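You operate a simulated robot arm through the tools that you are given. There is no shell and no other tool. Be economical: measure what you need, move in short steps, check, and stop when the job is done.

You run a simulated robot arm. Do the job below in one go: nothing can be reset, and whatever is moved stays where it is left.

JOB
Dry the green grip on the drying stand with the fan at 3.
Fine: Tip the fan head level before you turn the fan on. Once the grip is dry, turn the fan to 0 and set the grip down on the workbench.

Only the result counts: the job must be done as asked and must still hold three seconds after the hand-in. Knocking over, shifting, dropping, spilling or breaking anything else fails it.

ROBOT AND FRAMES
A 7-joint arm with a two-finger gripper, fixed in place. Base frame: the origin is at the foot of the arm, x ahead of it, y to its left, z up; the work surface is at about z = 860. Lengths are in mm, angles in degrees, forces in N, time in s.
With the tool pointing down near the work surface it reaches from about 340 to 720 mm from the base axis. Its first joint turns from -66.0 to 66.0 degrees. Payload 2.45 kg.
The TCP is the grasp point between the finger pads, 26 mm short of the fingertips. In the tool frame z runs along the fingers and y along their closing line. Largest opening 96 mm; the body of the gripper starts 69 mm behind the TCP.
Orientation is that of the tool frame in the base frame, as [roll, pitch, yaw] about the fixed x, y, z axes, in that order (R = Rz(yaw) Ry(pitch) Rx(roll)). With the fingers straight down and closing along the base's y, the tool's x points along the base's -x, its y along +y and its z along -z.

CONTROLS
- The arm moves only by the tool arm_command. Its argument "motion" is a list of rows, each an object of numbers (a shift or turn left out is 0, a gripper value left out holds the last): "ax", "ay", "az": the turn, a rotation vector about the tool's x, y, z in degrees; "x", "y", "z": the shift along the tool's x, y, z in mm; "grip": the gripper command, from -1 (shut) to 1 (fully open), values between in proportion. In form: [{"ax": .., "ay": .., "az": .., "x": .., "y": .., "z": .., "grip": ..}, ...]. A call has 1 to 8 rows; each row is the pose to reach, as a shift and turn from the pose commanded when the call began, along the tool's axes at that moment. A row lasts 0.2 s, in which the tool goes at most 50 mm and 8.6 degrees; a call with a longer step from one row to the next is refused whole, and so is a gripper value outside its range. A pose out of reach is approached as far as the arm can. The call stops where the force on the tool passes 60 N (or 10 N more than at its start, if that is more) or the arm is blocked; 0.2 s more then pass. Each finger halts on what it meets, pressing with about 27 N; the grip force reading is that of the motor and also rises with nothing between the fingers. The clock runs only during rows and for 0.2 s after the last one: add rows that repeat a pose to give the fingers time. The reply holds the time, the measured pose of the TCP, the force on the tool along the base axes, the opening and the grip force, in the units named above and with some noise, with the torque about the TCP (base axes, N m) and any sound that the robot's microphone picked up.
- Cameras (640 x 400 px; columns grow to the right, rows downward): "scene" is fixed at [175.3, -406.4, 1444.6]; the picture's right is [0.65, -0.76, 0.00], its down [-0.35, -0.30, -0.89] and it looks along [0.67, 0.58, -0.46] (base axes); focal length 286 px, centre (320, 200). "wrist" rides on the gripper at [82, 3, -98] in the tool frame; the picture's right is [-0.04, 1.00, 0.00], its down [-0.73, -0.03, -0.68] and it looks along [-0.68, -0.03, 0.73] (tool axes); focal length 256 px, centre (320, 200). There is no depth. A picture from a camera that has moved, and an enlarged one, comes with that camera's place and axes in the base frame and with its lens. The place of the scene camera against the robot may be out by one fixed shift of up to 12 mm in any direction.
- snapshot(camera): a new picture of that camera. The clock stands still meanwhile.
- zoom(camera, box): a new picture of the part [left, top, right, bottom] of that camera's present view, enlarged. The clock stands still meanwhile.
- close_job(): hands the job in; it is judged then, once.

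Work in short steps. Places have to be worked out from the pictures, the camera data and where the tool is seen: move nearer, look again, correct. Check each grasp and each placing, and mend what went wrong. You have 120 turns and 64 pictures in all, those below and enlarged ones among them. Open the gripper and draw the arm clear of the work before you hand the job in, unless the task says otherwise; then end with one line.

The tools are called after "Emit:" as name(argument=value, ...) on one line, values as JSON. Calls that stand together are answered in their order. arm_command: Moves the arm, as the interface text tells. Its arguments: {"type":"object","properties":{"motion":{"type":"array","items":{"type":"object","properties":{"ax":{"type":"number"},"ay":{"type":"number"},"az":{"type":"number"},"x":{"type":"number"},"y":{"type":"number"},"z":{"type":"number"},"grip":{"type":"number"}}}}},"required":["motion"]} The other tools are called the same way: snapshot (camera) takes a picture; zoom (camera, box) takes an enlarged picture of a part of a camera's view; close_job () hands the job in.

At the start:

```text
time: 0.0
position: [426.3, -44.6, 1291.3]
tool_rot: [180.0, 0.0, 180.0]
force: [-0.1, 0.3, 0.1]
moment: [0.01, -0.01, 0.02]
gripper_width: 95.8
finger_force: 0.2
```

scene: 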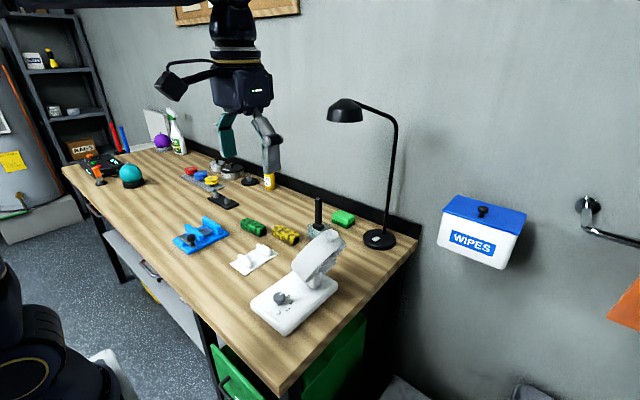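
wrist: 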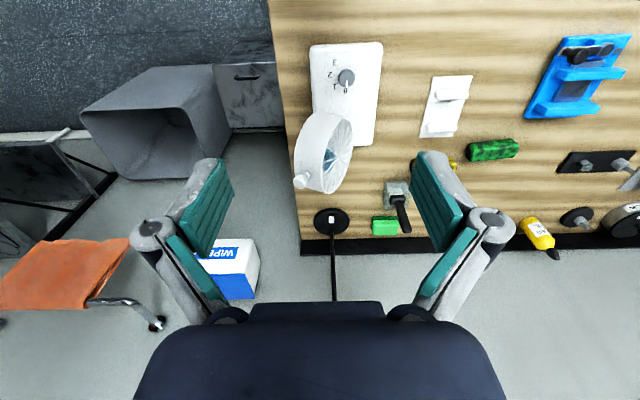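

The overview shows a white fan with a tipped head, a drying stand, and two green items (a wavy one and a light block), so I zoom in to tell them apart.

Emit:
zoom(camera="scene", box=[220, 180, 380, 340])

Emit:
zoom(camera="wrist", box=[280, 20, 540, 240])

```text
2.50 times, centred on (300, 260) of scene
camera zoom: at [175.3, -406.4, 1444.6], right [0.65, -0.76, 0.0], down [-0.35, -0.3, -0.89], along [0.67, 0.58, -0.46], focal length 715 px, centre (370, 50)
```

zoom: 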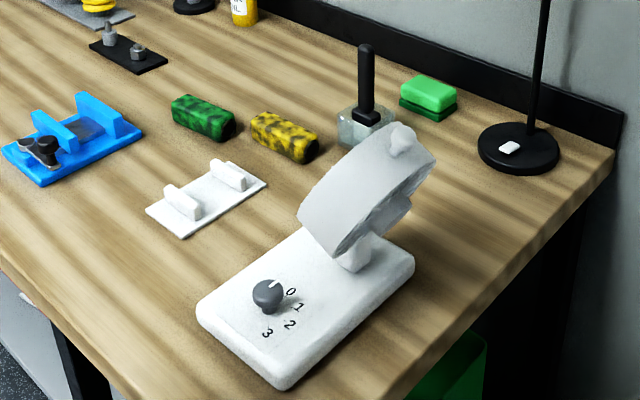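

```text
1.82 times, centred on (410, 130) of wrist
camera zoom: at [343.6, -41.2, 1390.2], right [0.04, 1.0, 0.0], down [0.73, -0.03, 0.68], along [0.68, -0.03, -0.73], focal length 465 px, centre (156, 327)
```

zoom: 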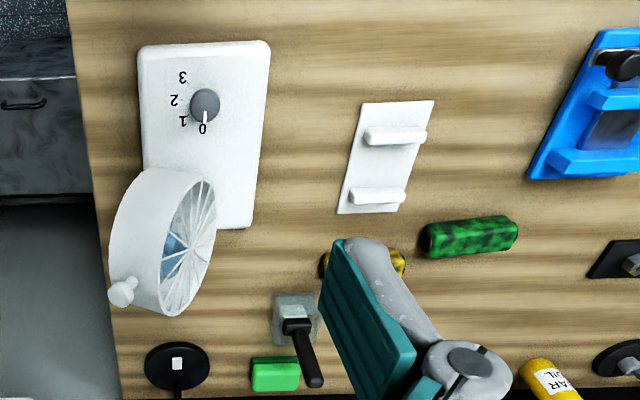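

The dark mottled green bar near (683, 350) looks like the wet green grip, and the white two-ridge stand near (577, 216) sits in front of the fan, near (602, -31). I move the wrist camera nearer for better views.

Emit:
arm_command(motion=[{"x": -12, "y": 41, "z": 22}, {"x": -24, "y": 82, "z": 44}, {"x": -36, "y": 123, "z": 66}, {"x": -48, "y": 164, "z": 88}, {"x": -60, "y": 205, "z": 110}, {"x": -72, "y": 246, "z": 132}, {"x": -84, "y": 287, "z": 154}, {"x": -94, "y": 328, "z": 176}])

Emit:
snapshot(camera="wrist")

Emit:
zoom(camera="scene", box=[280, 190, 380, 270])

```text
time: 1.8
position: [521.7, 285.8, 1117.7]
tool_rot: [180.0, 0.0, 179.8]
force: [0.6, 0.1, -0.6]
moment: [-0.03, -0.01, -0.02]
gripper_width: 96.2
finger_force: 0.0
```

```text
59 pictures are left
camera wrist: at [440.6, 289.6, 1216.5], right [0.04, 1.0, 0.0], down [0.73, -0.03, 0.68], along [0.68, -0.03, -0.73], focal length 256 px, centre (320, 200)
```

wrist: 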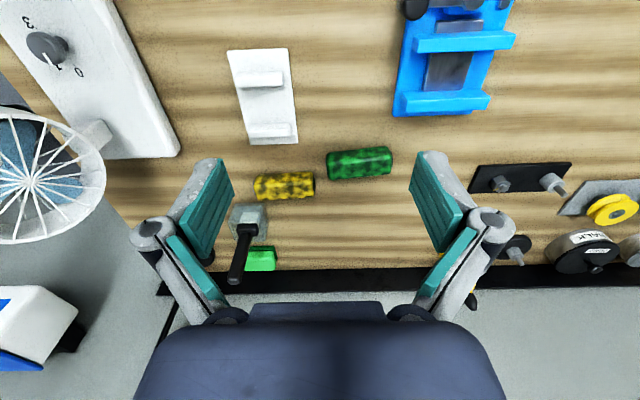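

```text
5.00 times, centred on (330, 230) of scene
camera zoom: at [175.3, -406.4, 1444.7], right [0.65, -0.76, 0.0], down [-0.35, -0.3, -0.89], along [0.67, 0.58, -0.46], focal length 1431 px, centre (270, 50)
```

zoom: 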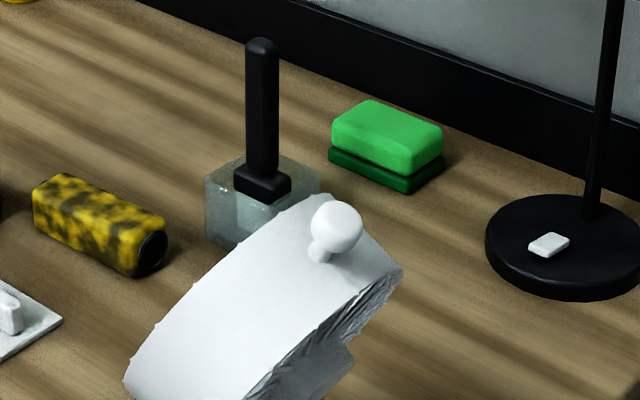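

The grip looks like a ~100 mm bar lying along y near (677, 343). I zoom on the stand and the grip, and on the fan head, for detail.

Emit:
zoom(camera="wrist", box=[210, 30, 410, 210])

Emit:
zoom(camera="scene", box=[220, 210, 310, 280])

Emit:
zoom(camera="scene", box=[245, 220, 355, 340])

```text
2.22 times, centred on (310, 120) of wrist
camera zoom: at [440.6, 289.6, 1216.5], right [0.04, 1.0, 0.0], down [0.73, -0.03, 0.68], along [0.68, -0.03, -0.73], focal length 569 px, centre (342, 378)
```

zoom: 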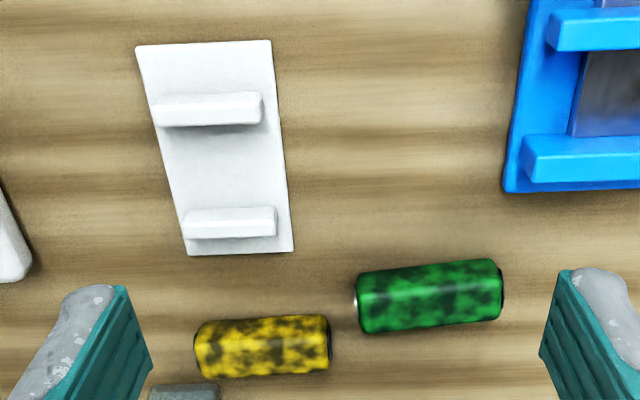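

```text
5.71 times, centred on (265, 245) of scene
camera zoom: at [175.3, -406.4, 1444.7], right [0.65, -0.76, 0.0], down [-0.35, -0.3, -0.89], along [0.67, 0.58, -0.46], focal length 1635 px, centre (634, -57)
```

zoom: 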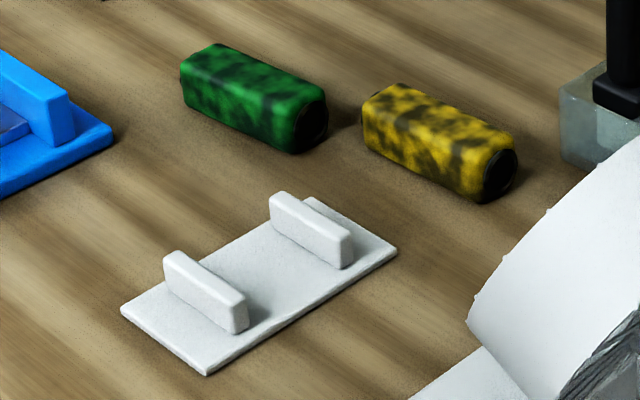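

```text
3.33 times, centred on (300, 280) of scene
camera zoom: at [175.3, -406.4, 1444.7], right [0.65, -0.76, 0.0], down [-0.35, -0.3, -0.89], along [0.67, 0.58, -0.46], focal length 954 px, centre (387, -67)
```

zoom: 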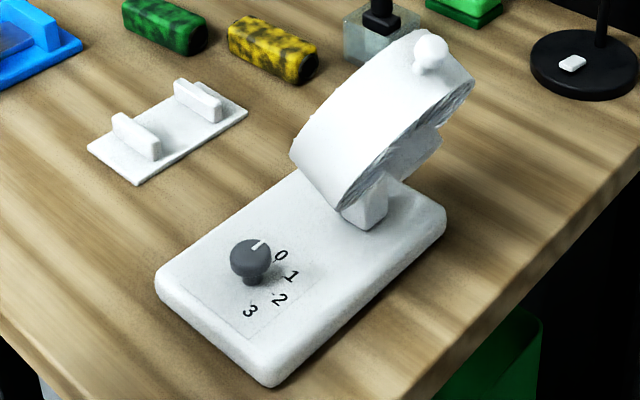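

The white stand's ridges are near x = 548 and 616, centred on y = 209, so the grip should bridge them along x. I yaw the gripper about 90° and move above the grip to measure it.

Emit:
arm_command(motion=[{"az": -8.5, "x": -15, "y": -6, "z": 10}, {"az": -17, "x": -30, "y": -12, "z": 20}, {"az": -25.5, "x": -45, "y": -18, "z": 30}, {"az": -34, "x": -60, "y": -24, "z": 40}, {"az": -42.5, "x": -75, "y": -30, "z": 50}, {"az": -51, "x": -90, "y": -36, "z": 60}, {"az": -59.5, "x": -105, "y": -42, "z": 70}, {"az": -68, "x": -120, "y": -50, "z": 80}])

Emit:
arm_command(motion=[{"az": -8.5}, {"az": -17}, {"az": -26, "z": 10}, {"az": -26, "z": 20}])

Emit:
snapshot(camera="wrist")

```text
time: 3.6
position: [639.4, 233.6, 1034.4]
tool_rot: [-180.0, 0.0, -111.9]
force: [0.5, -0.7, -0.1]
moment: [-0.01, 0.02, 0.01]
gripper_width: 96.0
finger_force: 0.0
```

```text
refused: row 3 steps farther than a row can; nothing moved
```

```text
54 pictures are left
camera wrist: at [605.6, 159.1, 1133.1], right [-0.91, 0.41, 0.0], down [0.3, 0.67, 0.68], along [0.28, 0.62, -0.73], focal length 256 px, centre (320, 200)
```

wrist: 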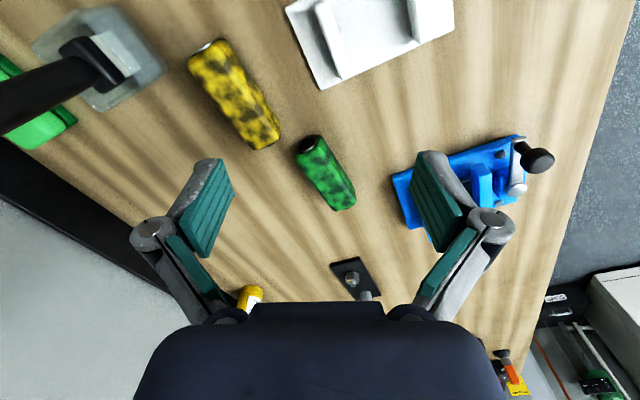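

The grip now measures centred near (678, 338), aligned with y to within a degree or two. I finish the yaw and move over it at height to test the reach.

Emit:
arm_command(motion=[{"az": -8}, {"az": -16}, {"az": -23}])

Emit:
arm_command(motion=[{"x": -35, "y": -13, "z": 20}, {"x": -70, "y": -26, "z": 40}, {"x": -103, "y": -38, "z": 70}, {"x": -103, "y": -38, "z": 90}, {"x": -103, "y": -38, "z": 90}])

Emit:
snapshot(camera="wrist")

```text
time: 4.4
position: [639.2, 233.0, 1035.1]
tool_rot: [-179.9, 0.0, -88.9]
force: [-0.2, 0.3, 0.1]
moment: [0.01, 0.01, 0.01]
gripper_width: 95.9
finger_force: 0.2
```

```text
time: 5.6
position: [644.9, 313.9, 952.9]
tool_rot: [-180.0, 0.0, -89.0]
force: [0.0, 0.1, -0.5]
moment: [0.06, -0.02, -0.02]
gripper_width: 95.8
finger_force: 0.1
out of reach, approached as far as the arm can: row 2, 3, 4, 5
```

```text
53 pictures are left
camera wrist: at [643.2, 233.1, 1051.8], right [-1.0, 0.02, 0.0], down [0.02, 0.73, 0.68], along [0.02, 0.68, -0.73], focal length 256 px, centre (320, 200)
```

wrist: 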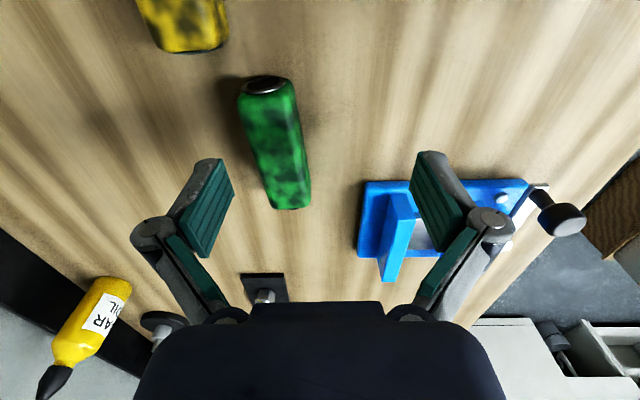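

Vertical reach ends at about r = 717, so I will lean the fingers outward about the closing line. First I back off in y and tilt, with the fingers partly closed.

Emit:
arm_command(motion=[{"x": 30, "grip": 0.4}, {"x": 60, "z": -20}, {"x": 70, "z": -40, "ay": -8}, {"x": 80, "z": -40, "ay": -16}, {"x": 80, "z": -40, "ay": -24}, {"x": 80, "z": -40, "ay": -25}])

```text
time: 7.0
position: [650.4, 234.7, 994.4]
tool_rot: [-180.0, 25.0, -89.1]
force: [0.0, -0.9, -0.7]
moment: [0.01, 0.01, 0.01]
gripper_width: 67.2
finger_force: 0.1
```

Tilted 25° with no trouble. Now I approach a hover at about (676, 300, 945).

Emit:
arm_command(motion=[{"x": -19, "y": -13, "z": 36}, {"x": -38, "y": -26, "z": 72}, {"x": -38, "y": -26, "z": 72}])

Emit:
snapshot(camera="wrist")

Emit:
zoom(camera="scene", box=[200, 170, 340, 260])

```text
time: 7.8
position: [674.9, 301.1, 944.5]
tool_rot: [180.0, 25.0, -89.2]
force: [0.5, -0.7, 0.3]
moment: [0.01, 0.06, 0.02]
gripper_width: 67.3
finger_force: 0.2
```

```text
52 pictures are left
camera wrist: at [673.4, 185.5, 999.4], right [-1.0, 0.02, 0.02], down [0.02, 0.38, 0.93], along [0.01, 0.93, -0.38], focal length 256 px, centre (320, 200)
```

wrist: 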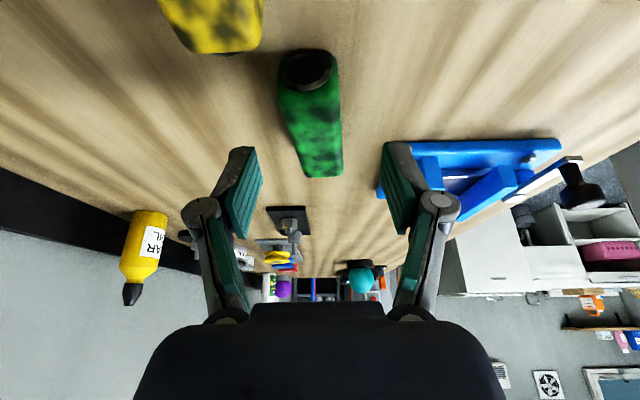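

```text
4.44 times, centred on (270, 215) of scene
camera zoom: at [175.3, -406.4, 1444.6], right [0.65, -0.76, 0.0], down [-0.35, -0.3, -0.89], along [0.67, 0.58, -0.46], focal length 1272 px, centre (542, 133)
```

zoom: 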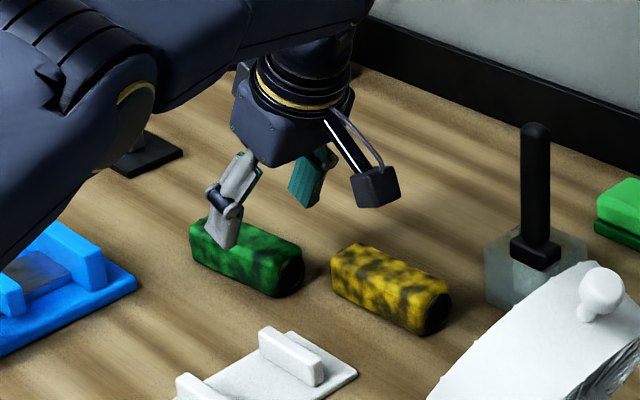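

The pads straddle the bar line (axis about x = 676, slightly yawed), so I turn 3° and advance 54 mm along the fingers to about (676, 322, 895).

Emit:
arm_command(motion=[{"ax": -1.3, "az": -2.7, "z": 20, "y": -1}, {"ax": -1.3, "az": -2.7, "z": 38, "x": 1, "y": -1}, {"ax": -1.3, "az": -2.7, "z": 54, "x": 2, "y": -1}, {"ax": -1.3, "az": -2.7, "z": 54, "x": 2, "y": -1}])

Emit:
snapshot(camera="wrist")

Emit:
zoom(camera="scene", box=[200, 170, 340, 260])

```text
time: 8.8
position: [679.6, 322.1, 896.1]
tool_rot: [179.9, 25.0, -86.1]
force: [0.7, -0.2, -0.1]
moment: [-0.01, 0.02, 0.0]
gripper_width: 67.0
finger_force: 0.1
```

```text
50 pictures are left
camera wrist: at [683.0, 205.6, 951.0], right [-1.0, -0.03, 0.02], down [0.0, 0.38, 0.93], along [-0.04, 0.92, -0.38], focal length 256 px, centre (320, 200)
```

wrist: 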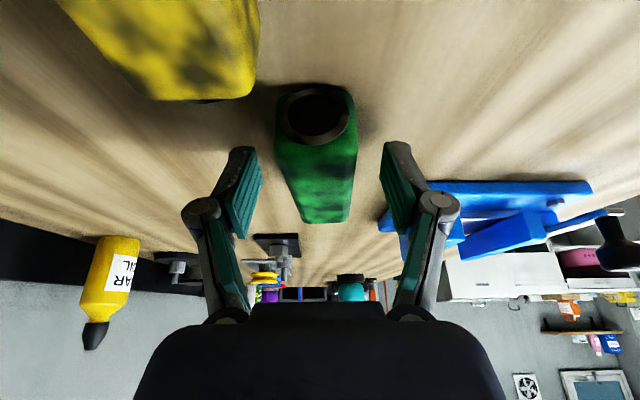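

```text
4.44 times, centred on (270, 215) of scene
camera zoom: at [175.3, -406.4, 1444.6], right [0.65, -0.76, 0.0], down [-0.35, -0.3, -0.89], along [0.67, 0.58, -0.46], focal length 1272 px, centre (542, 133)
```

zoom: 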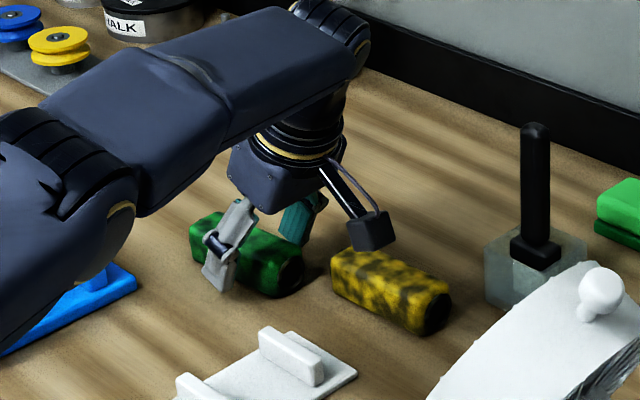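

Both fingers straddle the bar with clearance and the camera is clear of the yellow grip, so I close.

Emit:
arm_command(motion=[{"grip": 0.1}, {"grip": -0.2}, {"grip": -0.5}, {"grip": -1}, {"grip": -1}, {"grip": -1}])

```text
time: 10.2
position: [677.2, 321.2, 896.8]
tool_rot: [-180.0, 25.1, -86.1]
force: [0.6, 0.1, 1.0]
moment: [0.0, -0.01, 0.04]
gripper_width: 35.2
finger_force: 26.9
```

Gripped at 35 mm. I lift it straight up 70 mm while backing off toward the base, then check.

Emit:
arm_command(motion=[{"x": -4, "z": -9, "grip": -1}, {"x": -12.7, "z": -27, "grip": -1}, {"x": -29.6, "z": -63, "grip": -1}, {"x": -29.6, "z": -63, "grip": -1}])

Emit:
snapshot(camera="wrist")

Emit:
zoom(camera="scene", box=[200, 170, 340, 260])

```text
time: 11.2
position: [676.8, 324.4, 964.6]
tool_rot: [180.0, 25.0, -86.1]
force: [0.3, -1.0, -1.1]
moment: [0.0, 0.0, -0.03]
gripper_width: 35.3
finger_force: 26.4
```

```text
48 pictures are left
camera wrist: at [681.5, 208.5, 1019.6], right [-1.0, -0.03, 0.02], down [0.0, 0.38, 0.93], along [-0.04, 0.92, -0.38], focal length 256 px, centre (320, 200)
```

wrist: 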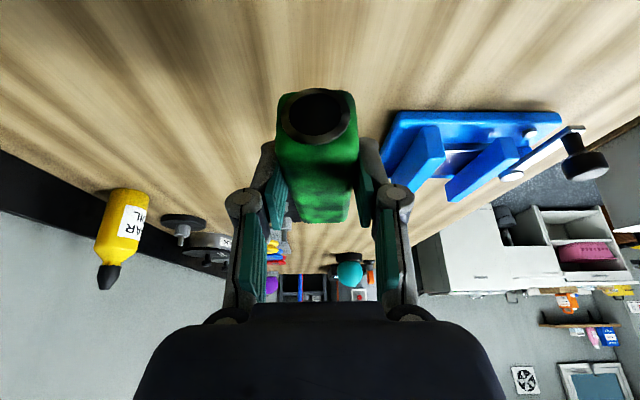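

```text
4.44 times, centred on (270, 215) of scene
camera zoom: at [175.3, -406.4, 1444.6], right [0.65, -0.76, 0.0], down [-0.35, -0.3, -0.89], along [0.67, 0.58, -0.46], focal length 1272 px, centre (542, 133)
```

zoom: 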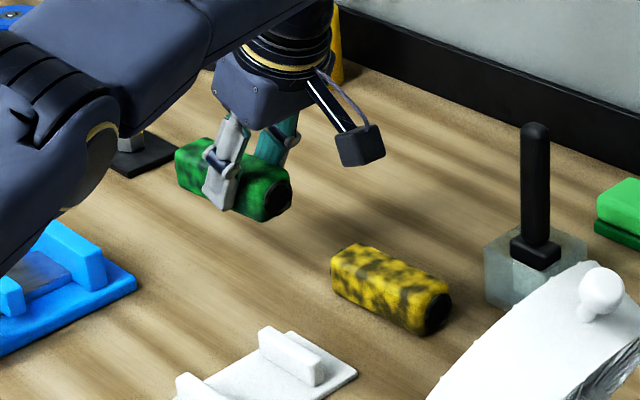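

The grip is held level and clear. I now turn the hand back about the vertical while carrying it toward the white stand at a safe height.

Emit:
arm_command(motion=[{"x": 10.3, "y": 14.7, "z": -9.6, "ax": 3.6, "az": 7.7}, {"x": 20.6, "y": 29.4, "z": -19.2, "ax": 7.2, "az": 15.4}, {"x": 30.9, "y": 44.1, "z": -28.8, "ax": 10.8, "az": 23.1}, {"x": 41.2, "y": 58.8, "z": -38.4, "ax": 14.4, "az": 30.8}, {"x": 51.5, "y": 73.5, "z": -48, "ax": 18, "az": 38.5}, {"x": 61.8, "y": 88.2, "z": -57.6, "ax": 21.6, "az": 46.2}, {"x": 72.1, "y": 102.9, "z": -67.2, "ax": 25.2, "az": 53.9}, {"x": 82.4, "y": 117.6, "z": -76.8, "ax": 28.8, "az": 61.6}])

```text
time: 13.0
position: [566.9, 207.1, 999.5]
tool_rot: [180.0, 25.0, -154.2]
force: [0.7, -0.3, -0.8]
moment: [-0.01, 0.03, 0.02]
gripper_width: 35.2
finger_force: 26.5
```

Positioned above the stand; I finish the turn so the bar lies along x, then look.

Emit:
arm_command(motion=[{"ax": 3.6, "az": 7.7}, {"ax": 7.2, "az": 15.4}, {"ax": 10.9, "az": 23.1}, {"ax": 10.9, "az": 23.1}])

Emit:
snapshot(camera="wrist")

Emit:
zoom(camera="scene", box=[200, 170, 340, 280])

```text
time: 14.0
position: [566.3, 207.1, 1000.5]
tool_rot: [-179.8, 25.2, -179.6]
force: [0.0, -0.2, -1.6]
moment: [-0.02, 0.03, 0.0]
gripper_width: 35.1
finger_force: 26.5
```

```text
46 pictures are left
camera wrist: at [451.0, 210.0, 1055.0], right [0.03, 1.0, 0.01], down [0.38, -0.02, 0.93], along [0.93, -0.02, -0.38], focal length 256 px, centre (320, 200)
```

wrist: 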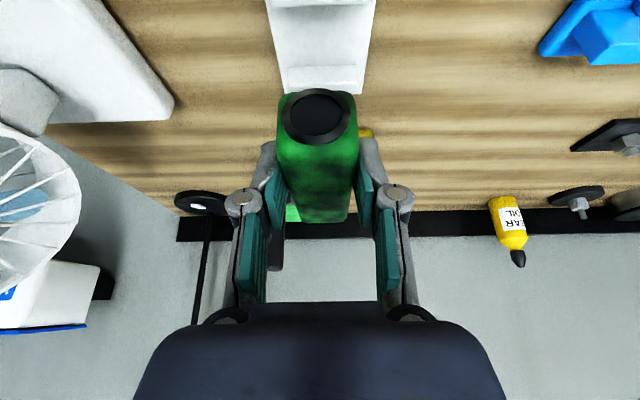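

```text
3.64 times, centred on (270, 225) of scene
camera zoom: at [175.3, -406.4, 1444.6], right [0.65, -0.76, 0.0], down [-0.35, -0.3, -0.89], along [0.67, 0.58, -0.46], focal length 1040 px, centre (502, 109)
```

zoom: 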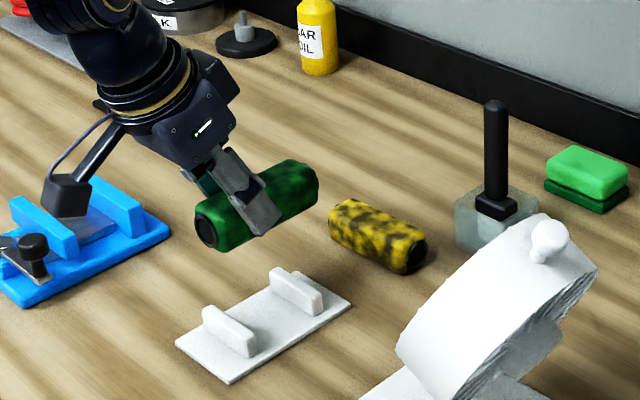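

The bar's line (y ≈ 207, centre x ≈ 584) matches the stand's ridges, so I lower by 55 mm and then creep.

Emit:
arm_command(motion=[{"x": 10, "z": 21}, {"x": 18, "z": 38.5}, {"x": 23.3, "z": 49.8}, {"x": 23.3, "z": 49.8}])

Emit:
zoom(camera="scene", box=[230, 210, 310, 280])

```text
time: 15.0
position: [565.6, 206.2, 945.3]
tool_rot: [-179.7, 25.1, -179.6]
force: [-0.6, -0.5, -0.5]
moment: [0.0, 0.04, -0.02]
gripper_width: 35.4
finger_force: 26.5
```

```text
5.71 times, centred on (270, 245) of scene
camera zoom: at [175.3, -406.4, 1444.6], right [0.65, -0.76, 0.0], down [-0.35, -0.3, -0.89], along [0.67, 0.58, -0.46], focal length 1635 px, centre (606, -57)
```

zoom: 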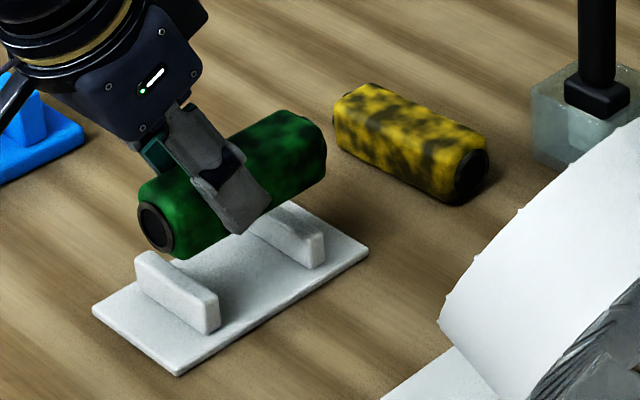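

The bar is over both ridges. I creep 16 mm and read the force.

Emit:
arm_command(motion=[{"x": 2.5, "z": 5.4}, {"x": 5.1, "z": 10.9}, {"x": 6.8, "z": 14.5}])

Emit:
arm_command(motion=[{"x": 0.8, "z": 1.8}, {"x": 1.3, "z": 2.7}])

```text
time: 15.8
position: [566.4, 206.1, 929.2]
tool_rot: [-179.9, 25.0, -179.5]
force: [0.6, -0.1, -1.2]
moment: [0.01, 0.01, 0.01]
gripper_width: 34.9
finger_force: 27.7
```

```text
time: 16.4
position: [566.6, 205.9, 925.8]
tool_rot: [-179.8, 24.9, -179.5]
force: [0.6, 0.3, -1.0]
moment: [-0.01, 0.06, 0.03]
gripper_width: 35.2
finger_force: 27.5
```

No contact yet at 925.8; I creep further in 2 mm steps.

Emit:
arm_command(motion=[{"x": 0.8, "z": 1.8}, {"x": 0.8, "z": 1.8}])

Emit:
arm_command(motion=[{"x": 0.8, "z": 1.8}, {"x": 0.8, "z": 1.8}])

Emit:
zoom(camera="scene", box=[230, 210, 310, 280])

```text
time: 17.0
position: [565.6, 205.8, 924.7]
tool_rot: [-180.0, 25.1, -179.6]
force: [-6.6, -1.5, 8.0]
moment: [-0.22, -0.19, -0.19]
gripper_width: 35.2
finger_force: 26.9
```

```text
time: 17.6
position: [568.2, 206.2, 923.5]
tool_rot: [-180.0, 25.3, -179.6]
force: [-16.5, -0.7, 30.6]
moment: [-0.05, 0.01, 0.03]
gripper_width: 35.5
finger_force: 26.9
```

```text
5.71 times, centred on (270, 245) of scene
camera zoom: at [174.3, -406.7, 1444.7], right [0.65, -0.76, 0.0], down [-0.35, -0.3, -0.89], along [0.67, 0.58, -0.46], focal length 1635 px, centre (606, -57)
```

zoom: 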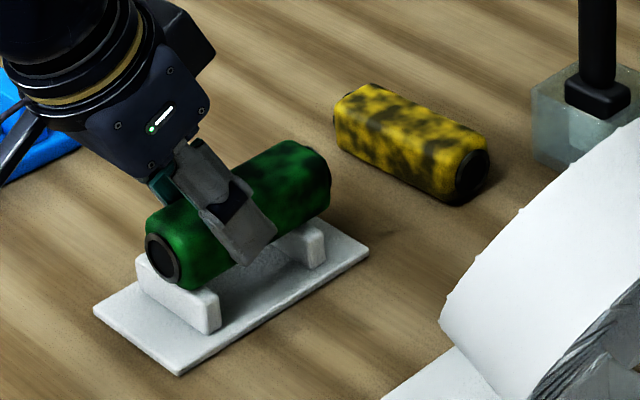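

The bar rests on both ridges (30 N). I back up 1.5 mm to relieve the force, then open the fingers.

Emit:
arm_command(motion=[{"x": -0.6, "z": -1.4}, {"x": -0.6, "z": -1.4}])

Emit:
arm_command(motion=[{"grip": -0.1}, {"grip": 0.1}, {"grip": 0.3}, {"grip": 0.4}, {"grip": 0.4}])

Emit:
arm_command(motion=[{"z": -20}, {"z": -50}, {"z": -90}, {"z": -120}])

Emit:
snapshot(camera="wrist")

Emit:
zoom(camera="scene", box=[230, 210, 310, 280])

```text
time: 18.2
position: [568.5, 206.7, 923.3]
tool_rot: [-179.8, 25.2, -179.6]
force: [0.5, -1.0, 12.5]
moment: [0.12, -0.39, 0.07]
gripper_width: 35.2
finger_force: 27.1
```

```text
time: 19.4
position: [566.3, 206.5, 923.4]
tool_rot: [-179.8, 25.1, -179.5]
force: [-0.5, -1.1, -0.1]
moment: [0.0, -0.02, 0.0]
gripper_width: 67.3
finger_force: 0.1
```

```text
time: 20.4
position: [519.1, 206.3, 1030.8]
tool_rot: [-179.8, 25.0, -179.5]
force: [-0.2, 0.3, -0.5]
moment: [0.0, -0.03, -0.03]
gripper_width: 67.4
finger_force: 0.0
```

```text
42 pictures are left
camera wrist: at [402.6, 209.9, 1084.9], right [0.03, 1.0, 0.01], down [0.38, -0.02, 0.93], along [0.93, -0.02, -0.38], focal length 256 px, centre (320, 200)
```

wrist: 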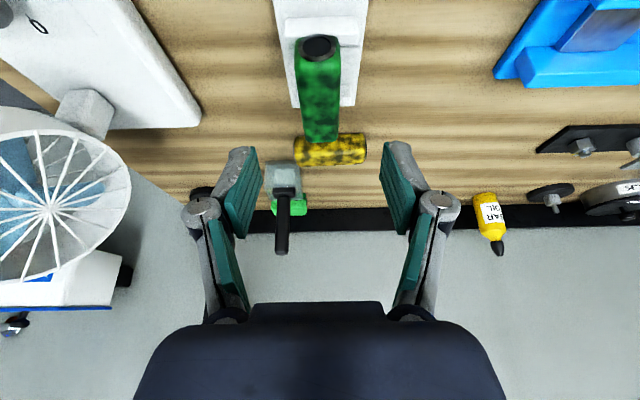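

```text
5.71 times, centred on (270, 245) of scene
camera zoom: at [175.3, -406.4, 1444.6], right [0.65, -0.76, 0.0], down [-0.35, -0.3, -0.89], along [0.67, 0.58, -0.46], focal length 1635 px, centre (606, -57)
```

zoom: 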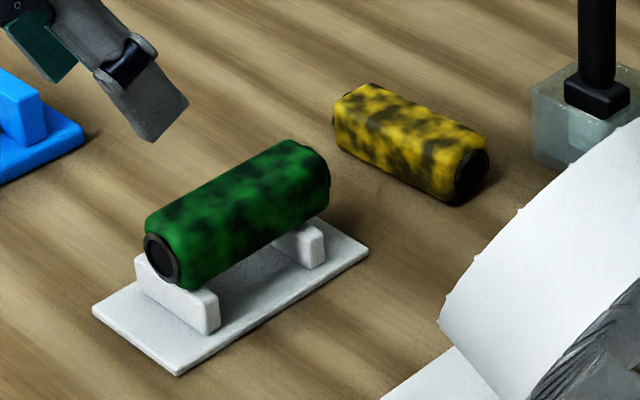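

The grip rests squarely on both ridges. Now the fan: the ball handle is near (594, -82, 1079) and the front hub near (596, -17, 1012), so the head tips back about 25°. I level the tool and go above it to look.

Emit:
arm_command(motion=[{"x": -11, "y": -30, "z": -22, "ay": 3.2}, {"x": -23, "y": -60, "z": -44, "ay": 6.4}, {"x": -35, "y": -95, "z": -66, "ay": 9.6}, {"x": -47, "y": -132, "z": -85, "ay": 12.8}, {"x": -58, "y": -169, "z": -100, "ay": 16}, {"x": -68, "y": -206, "z": -115, "ay": 19.2}, {"x": -78, "y": -243, "z": -126, "ay": 22.4}, {"x": -86, "y": -276, "z": -135, "ay": 25}])

Emit:
snapshot(camera="wrist")

```text
time: 22.2
position: [540.6, -70.5, 1194.5]
tool_rot: [-180.0, 0.1, -179.5]
force: [0.2, -0.6, -0.8]
moment: [0.0, -0.02, -0.01]
gripper_width: 67.1
finger_force: 0.0
```

```text
40 pictures are left
camera wrist: at [459.4, -67.7, 1292.9], right [0.03, 1.0, 0.0], down [0.73, -0.02, 0.68], along [0.68, -0.02, -0.73], focal length 256 px, centre (320, 200)
```

wrist: 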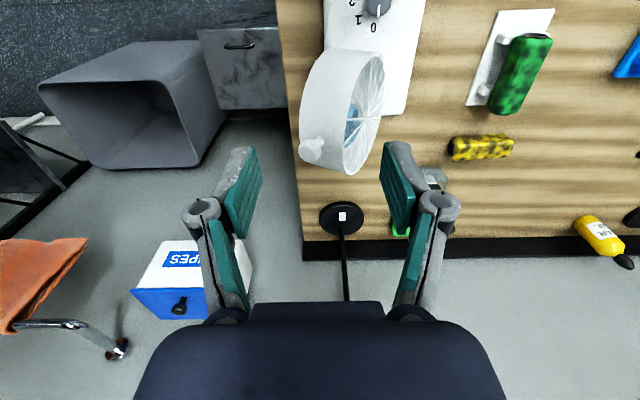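

The ball handle triangulates to about (595, -81, 1075). I close the fingers and bring them down behind it (y ≈ -122), tips just below ball centre, ready to push +y.

Emit:
arm_command(motion=[{"x": -20, "y": -27, "z": 15, "grip": -0.5}, {"x": -40, "y": -54, "z": 30, "grip": -1}, {"x": -54, "y": -54, "z": 50}, {"x": -54, "y": -54, "z": 75}, {"x": -54, "y": -54, "z": 98}, {"x": -54, "y": -54, "z": 98}])

Emit:
snapshot(camera="wrist")

Emit:
zoom(camera="scene", box=[270, 180, 390, 280])

```text
time: 23.6
position: [592.2, -124.4, 1095.2]
tool_rot: [-179.8, 0.1, -179.7]
force: [0.4, 0.1, 0.5]
moment: [-0.02, -0.01, 0.03]
gripper_width: 0.0
finger_force: 27.4
```

```text
39 pictures are left
camera wrist: at [511.2, -120.7, 1193.7], right [0.03, 1.0, 0.0], down [0.73, -0.02, 0.68], along [0.68, -0.02, -0.73], focal length 256 px, centre (320, 200)
```

wrist: 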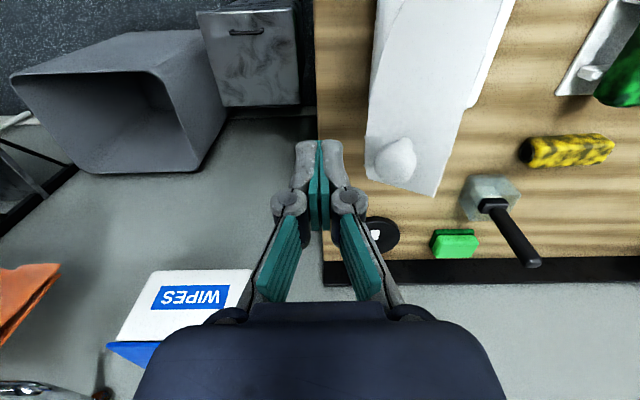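

```text
4.00 times, centred on (330, 230) of scene
camera zoom: at [175.3, -406.4, 1444.6], right [0.65, -0.76, 0.0], down [-0.35, -0.3, -0.89], along [0.67, 0.58, -0.46], focal length 1145 px, centre (280, 80)
```

zoom: 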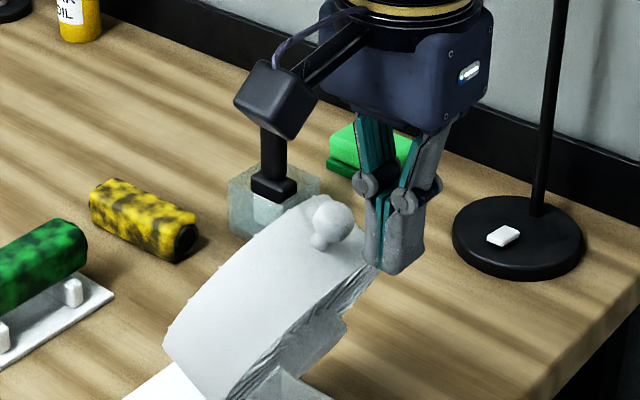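

The fingers are right behind the ball. I push +y in small steps and watch the force.

Emit:
arm_command(motion=[{"y": 8}, {"y": 16}, {"y": 20}, {"y": 24}, {"y": 28}, {"y": 32}])

Emit:
snapshot(camera="wrist")

```text
time: 25.0
position: [595.2, -89.6, 1095.0]
tool_rot: [-179.8, 0.1, -179.6]
force: [-0.4, -2.1, 1.4]
moment: [-0.03, 0.04, 0.0]
gripper_width: 0.0
finger_force: 26.8
```

```text
37 pictures are left
camera wrist: at [511.6, -86.9, 1192.9], right [0.03, 1.0, 0.0], down [0.73, -0.02, 0.68], along [0.68, -0.02, -0.73], focal length 256 px, centre (320, 200)
```

wrist: 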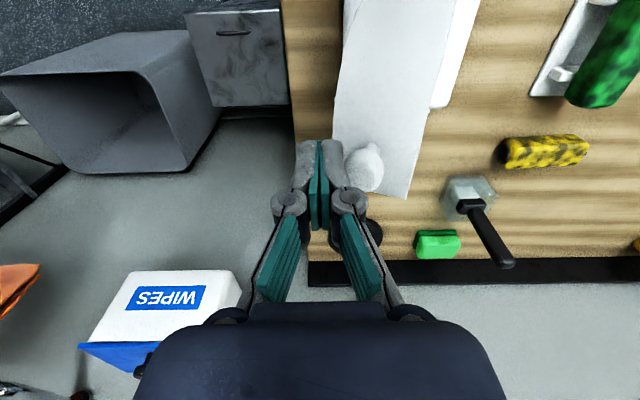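

The hinge moves easily at about 2 N and the ball has moved about 14 mm. I push a further 14 mm, then back off to measure the tilt side-on.

Emit:
arm_command(motion=[{"y": 4}, {"y": 8}, {"y": 11}, {"y": 14}, {"y": 14}])

Emit:
arm_command(motion=[{"y": -10}, {"y": -15, "z": -30}, {"y": -15, "z": -60}])

```text
time: 26.2
position: [594.2, -78.3, 1095.4]
tool_rot: [-179.8, 0.3, -179.6]
force: [-2.8, -8.4, 25.4]
moment: [0.25, 0.0, -0.01]
gripper_width: 0.3
finger_force: 27.1
```

```text
time: 27.0
position: [594.5, -91.6, 1150.3]
tool_rot: [-179.9, 0.1, -179.6]
force: [1.7, -0.2, 0.3]
moment: [0.0, -0.02, 0.0]
gripper_width: 0.0
finger_force: 26.8
```

The upward force shows the rising rim touched the fingertips. I retreat toward the base and pitch the camera horizontal for a side-on view.

Emit:
arm_command(motion=[{"x": 40}, {"x": 80, "y": 15}, {"x": 115, "y": 25, "ay": -8}, {"x": 150, "y": 35, "z": 15, "ay": -16}, {"x": 170, "y": 42, "z": 40, "ay": -24}, {"x": 170, "y": 45, "z": 65, "ay": -32}, {"x": 170, "y": 45, "z": 90, "ay": -40}, {"x": 170, "y": 45, "z": 100, "ay": -47}])

Emit:
snapshot(camera="wrist")

```text
time: 28.8
position: [460.9, -66.8, 1079.9]
tool_rot: [-179.0, 45.1, -179.5]
force: [-0.3, 1.6, 0.5]
moment: [-0.06, -0.02, -0.11]
gripper_width: 0.0
finger_force: 26.9
out of reach, approached as far as the arm can: row 7, 8
```

```text
36 pictures are left
camera wrist: at [333.5, -63.1, 1092.0], right [0.03, 1.0, 0.02], down [0.04, -0.02, 1.0], along [1.0, -0.03, -0.04], focal length 256 px, centre (320, 200)
```

wrist: 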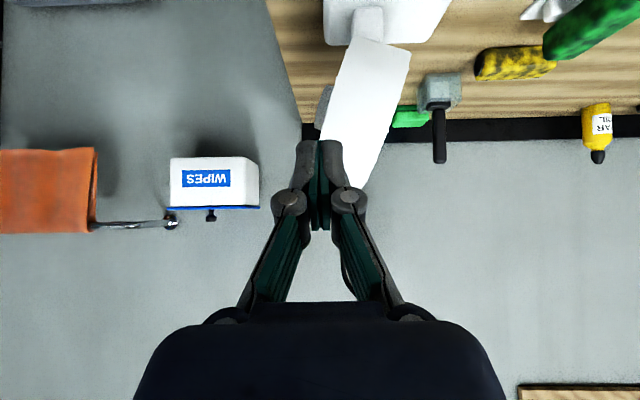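

Side-on, the head still tips up about 20°. I stay pitched so I can watch, and bring the fingers behind the ball again, a bit higher this time.

Emit:
arm_command(motion=[{"x": -21, "z": -21, "y": -33}, {"x": -48, "z": 9, "y": -33}, {"x": -75, "z": 39, "y": -31}, {"x": -102.5, "z": 68.6, "y": -28}, {"x": -102.5, "z": 68.6, "y": -28}])

Emit:
snapshot(camera="wrist")

```text
time: 30.0
position: [581.8, -96.0, 1101.9]
tool_rot: [-179.7, 47.0, -178.9]
force: [0.7, -0.1, 0.7]
moment: [0.03, 0.05, 0.02]
gripper_width: 0.0
finger_force: 27.1
out of reach, approached as far as the arm can: row 2, 3
```

```text
35 pictures are left
camera wrist: at [454.0, -94.7, 1111.1], right [0.02, 1.0, 0.02], down [0.0, -0.02, 1.0], along [1.0, -0.02, 0.0], focal length 256 px, centre (320, 200)
```

wrist: 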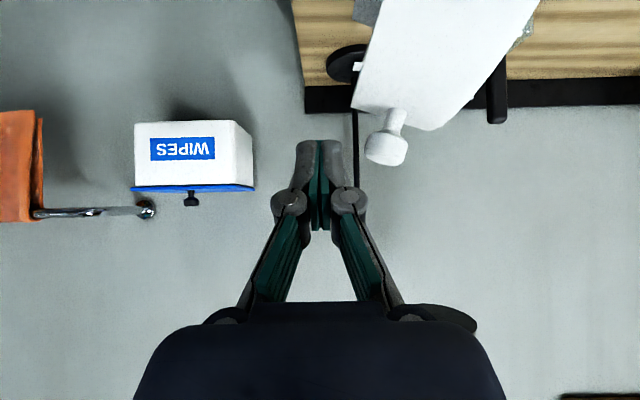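

The live side view shows ball and fingertips well matched. I push +y about 30 mm and re-measure.

Emit:
arm_command(motion=[{"y": 8}, {"y": 12}, {"y": 16}, {"y": 20}, {"y": 24}, {"y": 28}, {"y": 30}, {"y": 30}])

Emit:
snapshot(camera="wrist")

```text
time: 31.8
position: [582.8, -64.9, 1106.3]
tool_rot: [-179.7, 46.9, -179.4]
force: [0.0, 0.4, 0.6]
moment: [0.04, 0.0, 0.0]
gripper_width: 0.2
finger_force: 27.2
```

```text
34 pictures are left
camera wrist: at [455.1, -61.8, 1114.4], right [0.02, 1.0, 0.03], down [0.0, -0.03, 1.0], along [1.0, -0.02, 0.0], focal length 256 px, centre (320, 200)
```

wrist: 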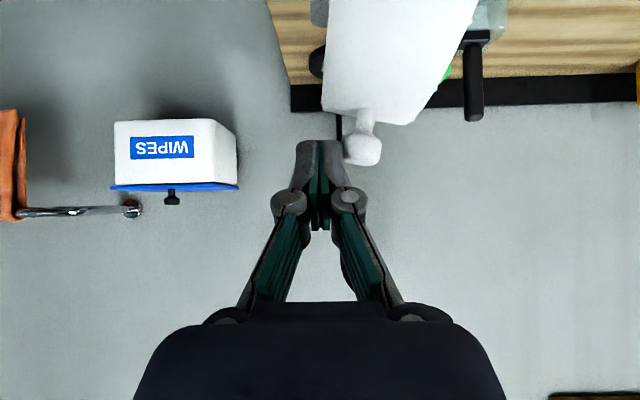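

About 12.5° remains and the ball moves roughly 2.4 mm per degree. I push 24 mm more and check.

Emit:
arm_command(motion=[{"y": 4}, {"y": 8}, {"y": 12}, {"y": 16}, {"y": 20}, {"y": 24}, {"y": 24}])

Emit:
snapshot(camera="wrist")

```text
time: 33.4
position: [581.7, -41.4, 1107.6]
tool_rot: [-179.8, 47.1, -179.4]
force: [-0.7, -0.5, -0.1]
moment: [0.01, 0.02, -0.01]
gripper_width: 0.0
finger_force: 27.0
```

```text
33 pictures are left
camera wrist: at [454.5, -38.8, 1114.9], right [0.02, 1.0, 0.03], down [0.0, -0.03, 1.0], along [1.0, -0.02, 0.0], focal length 256 px, centre (320, 200)
```

wrist: 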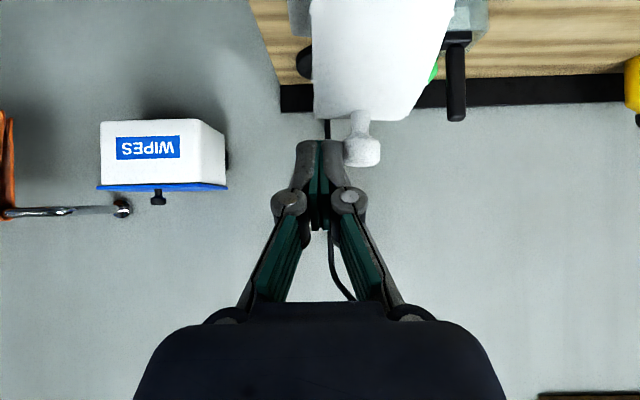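

Nearly level; I zoom in for a finer slope reading.

Emit:
zoom(camera="wrist", box=[270, 0, 480, 180])

```text
2.22 times, centred on (375, 90) of wrist
camera zoom: at [454.5, -38.8, 1114.9], right [0.02, 1.0, 0.03], down [0.0, -0.03, 1.0], along [1.0, -0.02, 0.0], focal length 569 px, centre (198, 444)
```

zoom: 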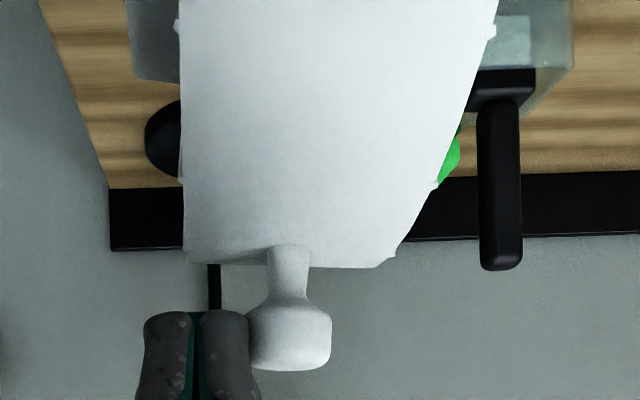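

About 2–3° of up-tip remains. I push 6 mm more, then back away for a full side-on check.

Emit:
arm_command(motion=[{"y": 2}, {"y": 4}, {"y": 6}, {"y": 6}])

Emit:
arm_command(motion=[{"y": -8}, {"y": -12, "x": -15, "z": -15}, {"x": 15, "z": -50, "y": -10}, {"x": 45, "z": -85}, {"x": 75, "z": -115}, {"x": 100, "z": -120}])

Emit:
snapshot(camera="wrist")

```text
time: 34.4
position: [581.9, -35.2, 1107.4]
tool_rot: [-179.8, 47.1, -179.4]
force: [0.3, 0.4, 0.1]
moment: [-0.01, 0.0, 0.01]
gripper_width: 0.0
finger_force: 27.4
```

```text
time: 35.8
position: [444.7, -35.8, 1128.9]
tool_rot: [-179.9, 47.0, -179.4]
force: [0.4, 0.1, 0.0]
moment: [-0.02, -0.02, -0.01]
gripper_width: 0.0
finger_force: 27.3
out of reach, approached as far as the arm can: row 6
```

```text
31 pictures are left
camera wrist: at [316.3, -33.2, 1136.8], right [0.02, 1.0, 0.03], down [0.0, -0.03, 1.0], along [1.0, -0.02, 0.0], focal length 256 px, centre (320, 200)
```

wrist: 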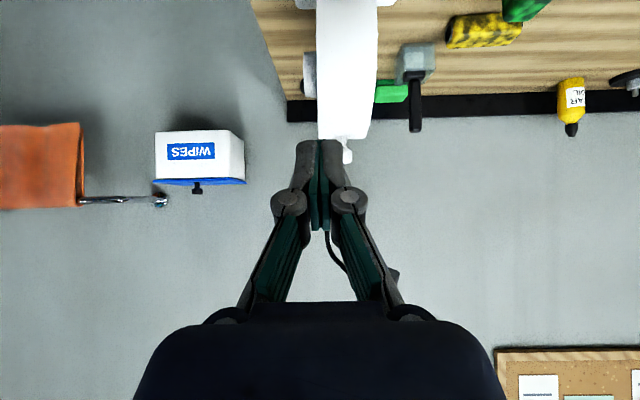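

Emit:
zoom(camera="wrist", box=[280, 0, 440, 180])

Emit:
zoom(camera="scene", box=[250, 190, 370, 330])

```text
2.22 times, centred on (360, 90) of wrist
camera zoom: at [316.3, -33.2, 1136.8], right [0.02, 1.0, 0.03], down [0.0, -0.03, 1.0], along [1.0, -0.02, 0.0], focal length 569 px, centre (231, 444)
```

zoom: 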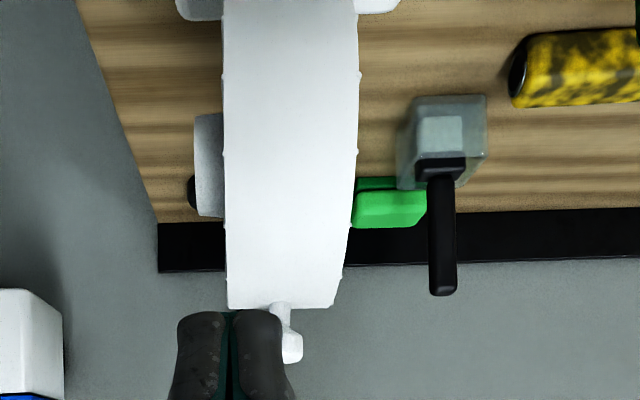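

```text
2.86 times, centred on (310, 260) of scene
camera zoom: at [175.3, -406.4, 1444.6], right [0.65, -0.76, 0.0], down [-0.35, -0.3, -0.89], along [0.67, 0.58, -0.46], focal length 818 px, centre (349, 29)
```

zoom: 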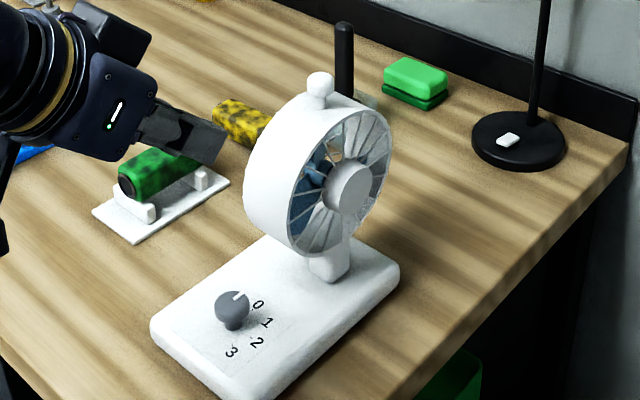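

Now the head reads level within about 1°. Next I look at the speed knob from above.

Emit:
arm_command(motion=[{"ay": 8}, {"ay": 16, "y": 10}, {"ay": 24, "y": 20, "x": 5, "z": 10}, {"ay": 32, "y": 30, "x": 10, "z": 20}, {"ay": 40, "y": 34, "x": 14, "z": 30}, {"ay": 47, "y": 34, "x": 18, "z": 37}, {"ay": 47, "y": 34, "x": 18, "z": 37}])

Emit:
zoom(camera="wrist", box=[240, 20, 420, 160])

Emit:
zoom(camera="scene", box=[255, 270, 325, 330])

```text
time: 37.4
position: [459.0, -2.9, 1092.0]
tool_rot: [-179.8, -0.1, -179.6]
force: [0.1, -0.6, -0.1]
moment: [0.01, 0.01, 0.02]
gripper_width: 0.0
finger_force: 27.6
```

```text
2.86 times, centred on (330, 90) of wrist
camera zoom: at [377.3, 0.6, 1190.3], right [0.03, 1.0, 0.0], down [0.73, -0.02, 0.68], along [0.68, -0.02, -0.73], focal length 731 px, centre (291, 514)
```

zoom: 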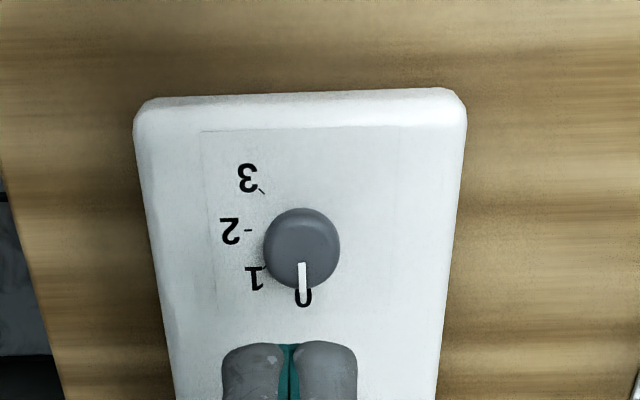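

```text
6.67 times, centred on (290, 300) of scene
camera zoom: at [175.3, -406.4, 1444.6], right [0.65, -0.76, 0.0], down [-0.35, -0.3, -0.89], along [0.67, 0.58, -0.46], focal length 1908 px, centre (520, -467)
```

zoom: 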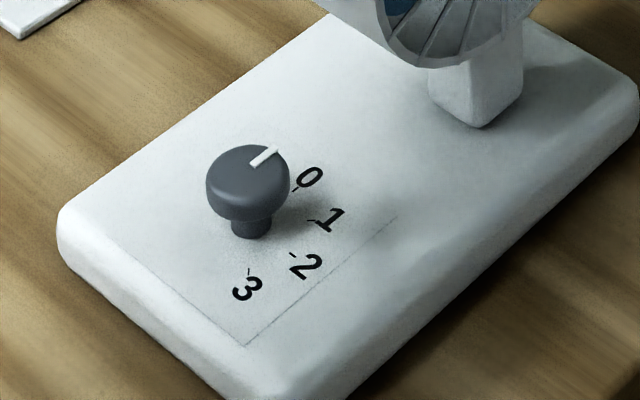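

The labels sit on a circle around about (497, 1): 0 points +x and 3 is 135° clockwise. The cap is ~31 mm wide, at z ≈ 905. To stay clear of the fan head I'll tilt 25° with the body leaning away, and pre-rotate 45° so one turn suffices.

Emit:
arm_command(motion=[{"x": -3, "z": 30, "ay": -8, "grip": 0}, {"x": -7, "z": 60, "ay": -16, "grip": 0.25}, {"x": -11, "z": 92, "ay": -25, "grip": 0.25}, {"x": -11, "z": 92, "ay": -25, "grip": 0.25}])

Emit:
arm_command(motion=[{"ax": -3.2, "az": -6.8}, {"ax": -6.4, "az": -13.6}, {"ax": -9.6, "az": -20.4}, {"ax": -12.8, "az": -27.2}, {"ax": -16, "az": -34}, {"ax": -19, "az": -40.8}, {"ax": -19, "az": -40.8}])

Emit:
snapshot(camera="wrist")

Emit:
zoom(camera="scene", box=[220, 180, 380, 340])

```text
refused: row 3 steps farther than a row can; nothing moved
```

```text
time: 39.0
position: [459.4, -2.7, 1093.5]
tool_rot: [162.6, 6.3, -139.3]
force: [0.5, 0.6, 0.9]
moment: [-0.02, 0.05, 0.02]
gripper_width: 0.0
finger_force: 27.1
```

```text
26 pictures are left
camera wrist: at [406.5, -82.4, 1178.2], right [-0.62, 0.73, 0.3], down [0.65, 0.25, 0.72], along [0.45, 0.64, -0.63], focal length 256 px, centre (320, 200)
```

wrist: 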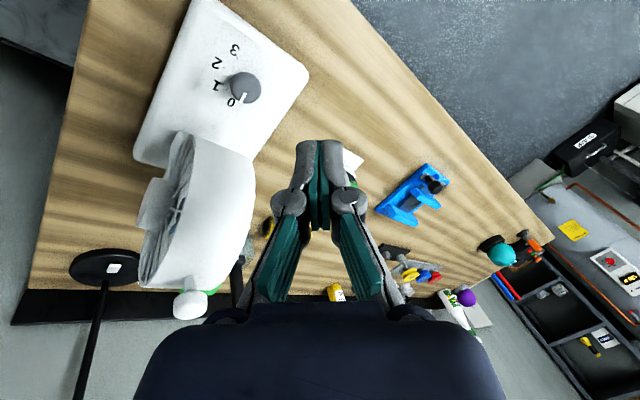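

```text
2.50 times, centred on (300, 260) of scene
camera zoom: at [175.3, -406.4, 1444.6], right [0.65, -0.76, 0.0], down [-0.35, -0.3, -0.89], along [0.67, 0.58, -0.46], focal length 715 px, centre (370, 50)
```

zoom: 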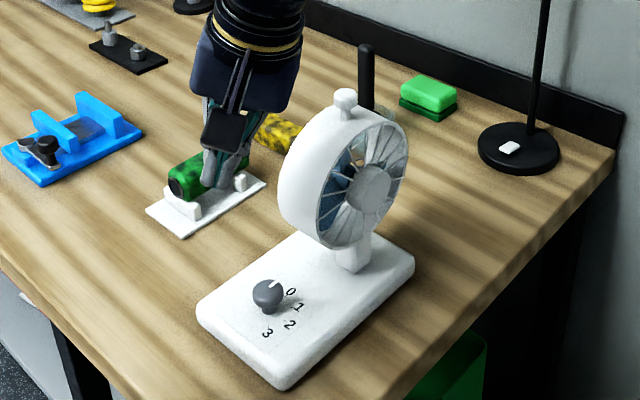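

The tilt call was refused for one step too large and the second call then ran on its own; nothing was touched. I undo that rotation exactly and then do the tilt properly.

Emit:
arm_command(motion=[{"ax": 3.2, "az": 6.8}, {"ax": 6.4, "az": 13.6}, {"ax": 9.6, "az": 20.4}, {"ax": 12.8, "az": 27.2}, {"ax": 16, "az": 34}, {"ax": 19, "az": 40.8}, {"ax": 19, "az": 40.8}])

Emit:
arm_command(motion=[{"x": -3, "z": 30, "ay": -8, "grip": 0}, {"x": -7, "z": 60, "ay": -16, "grip": 0.25}, {"x": -10, "z": 85, "ay": -24, "grip": 0.25}, {"x": -11, "z": 92, "ay": -25, "grip": 0.25}])

```text
time: 40.6
position: [459.6, -4.9, 1091.2]
tool_rot: [-179.8, 0.1, -179.7]
force: [0.2, 0.3, 0.4]
moment: [0.02, 0.02, -0.01]
gripper_width: 0.1
finger_force: 27.1
```

```text
time: 41.6
position: [470.4, -4.4, 999.0]
tool_rot: [-179.7, 25.1, -179.6]
force: [-0.5, 0.7, -0.4]
moment: [-0.04, 0.0, 0.01]
gripper_width: 60.1
finger_force: 0.1
```

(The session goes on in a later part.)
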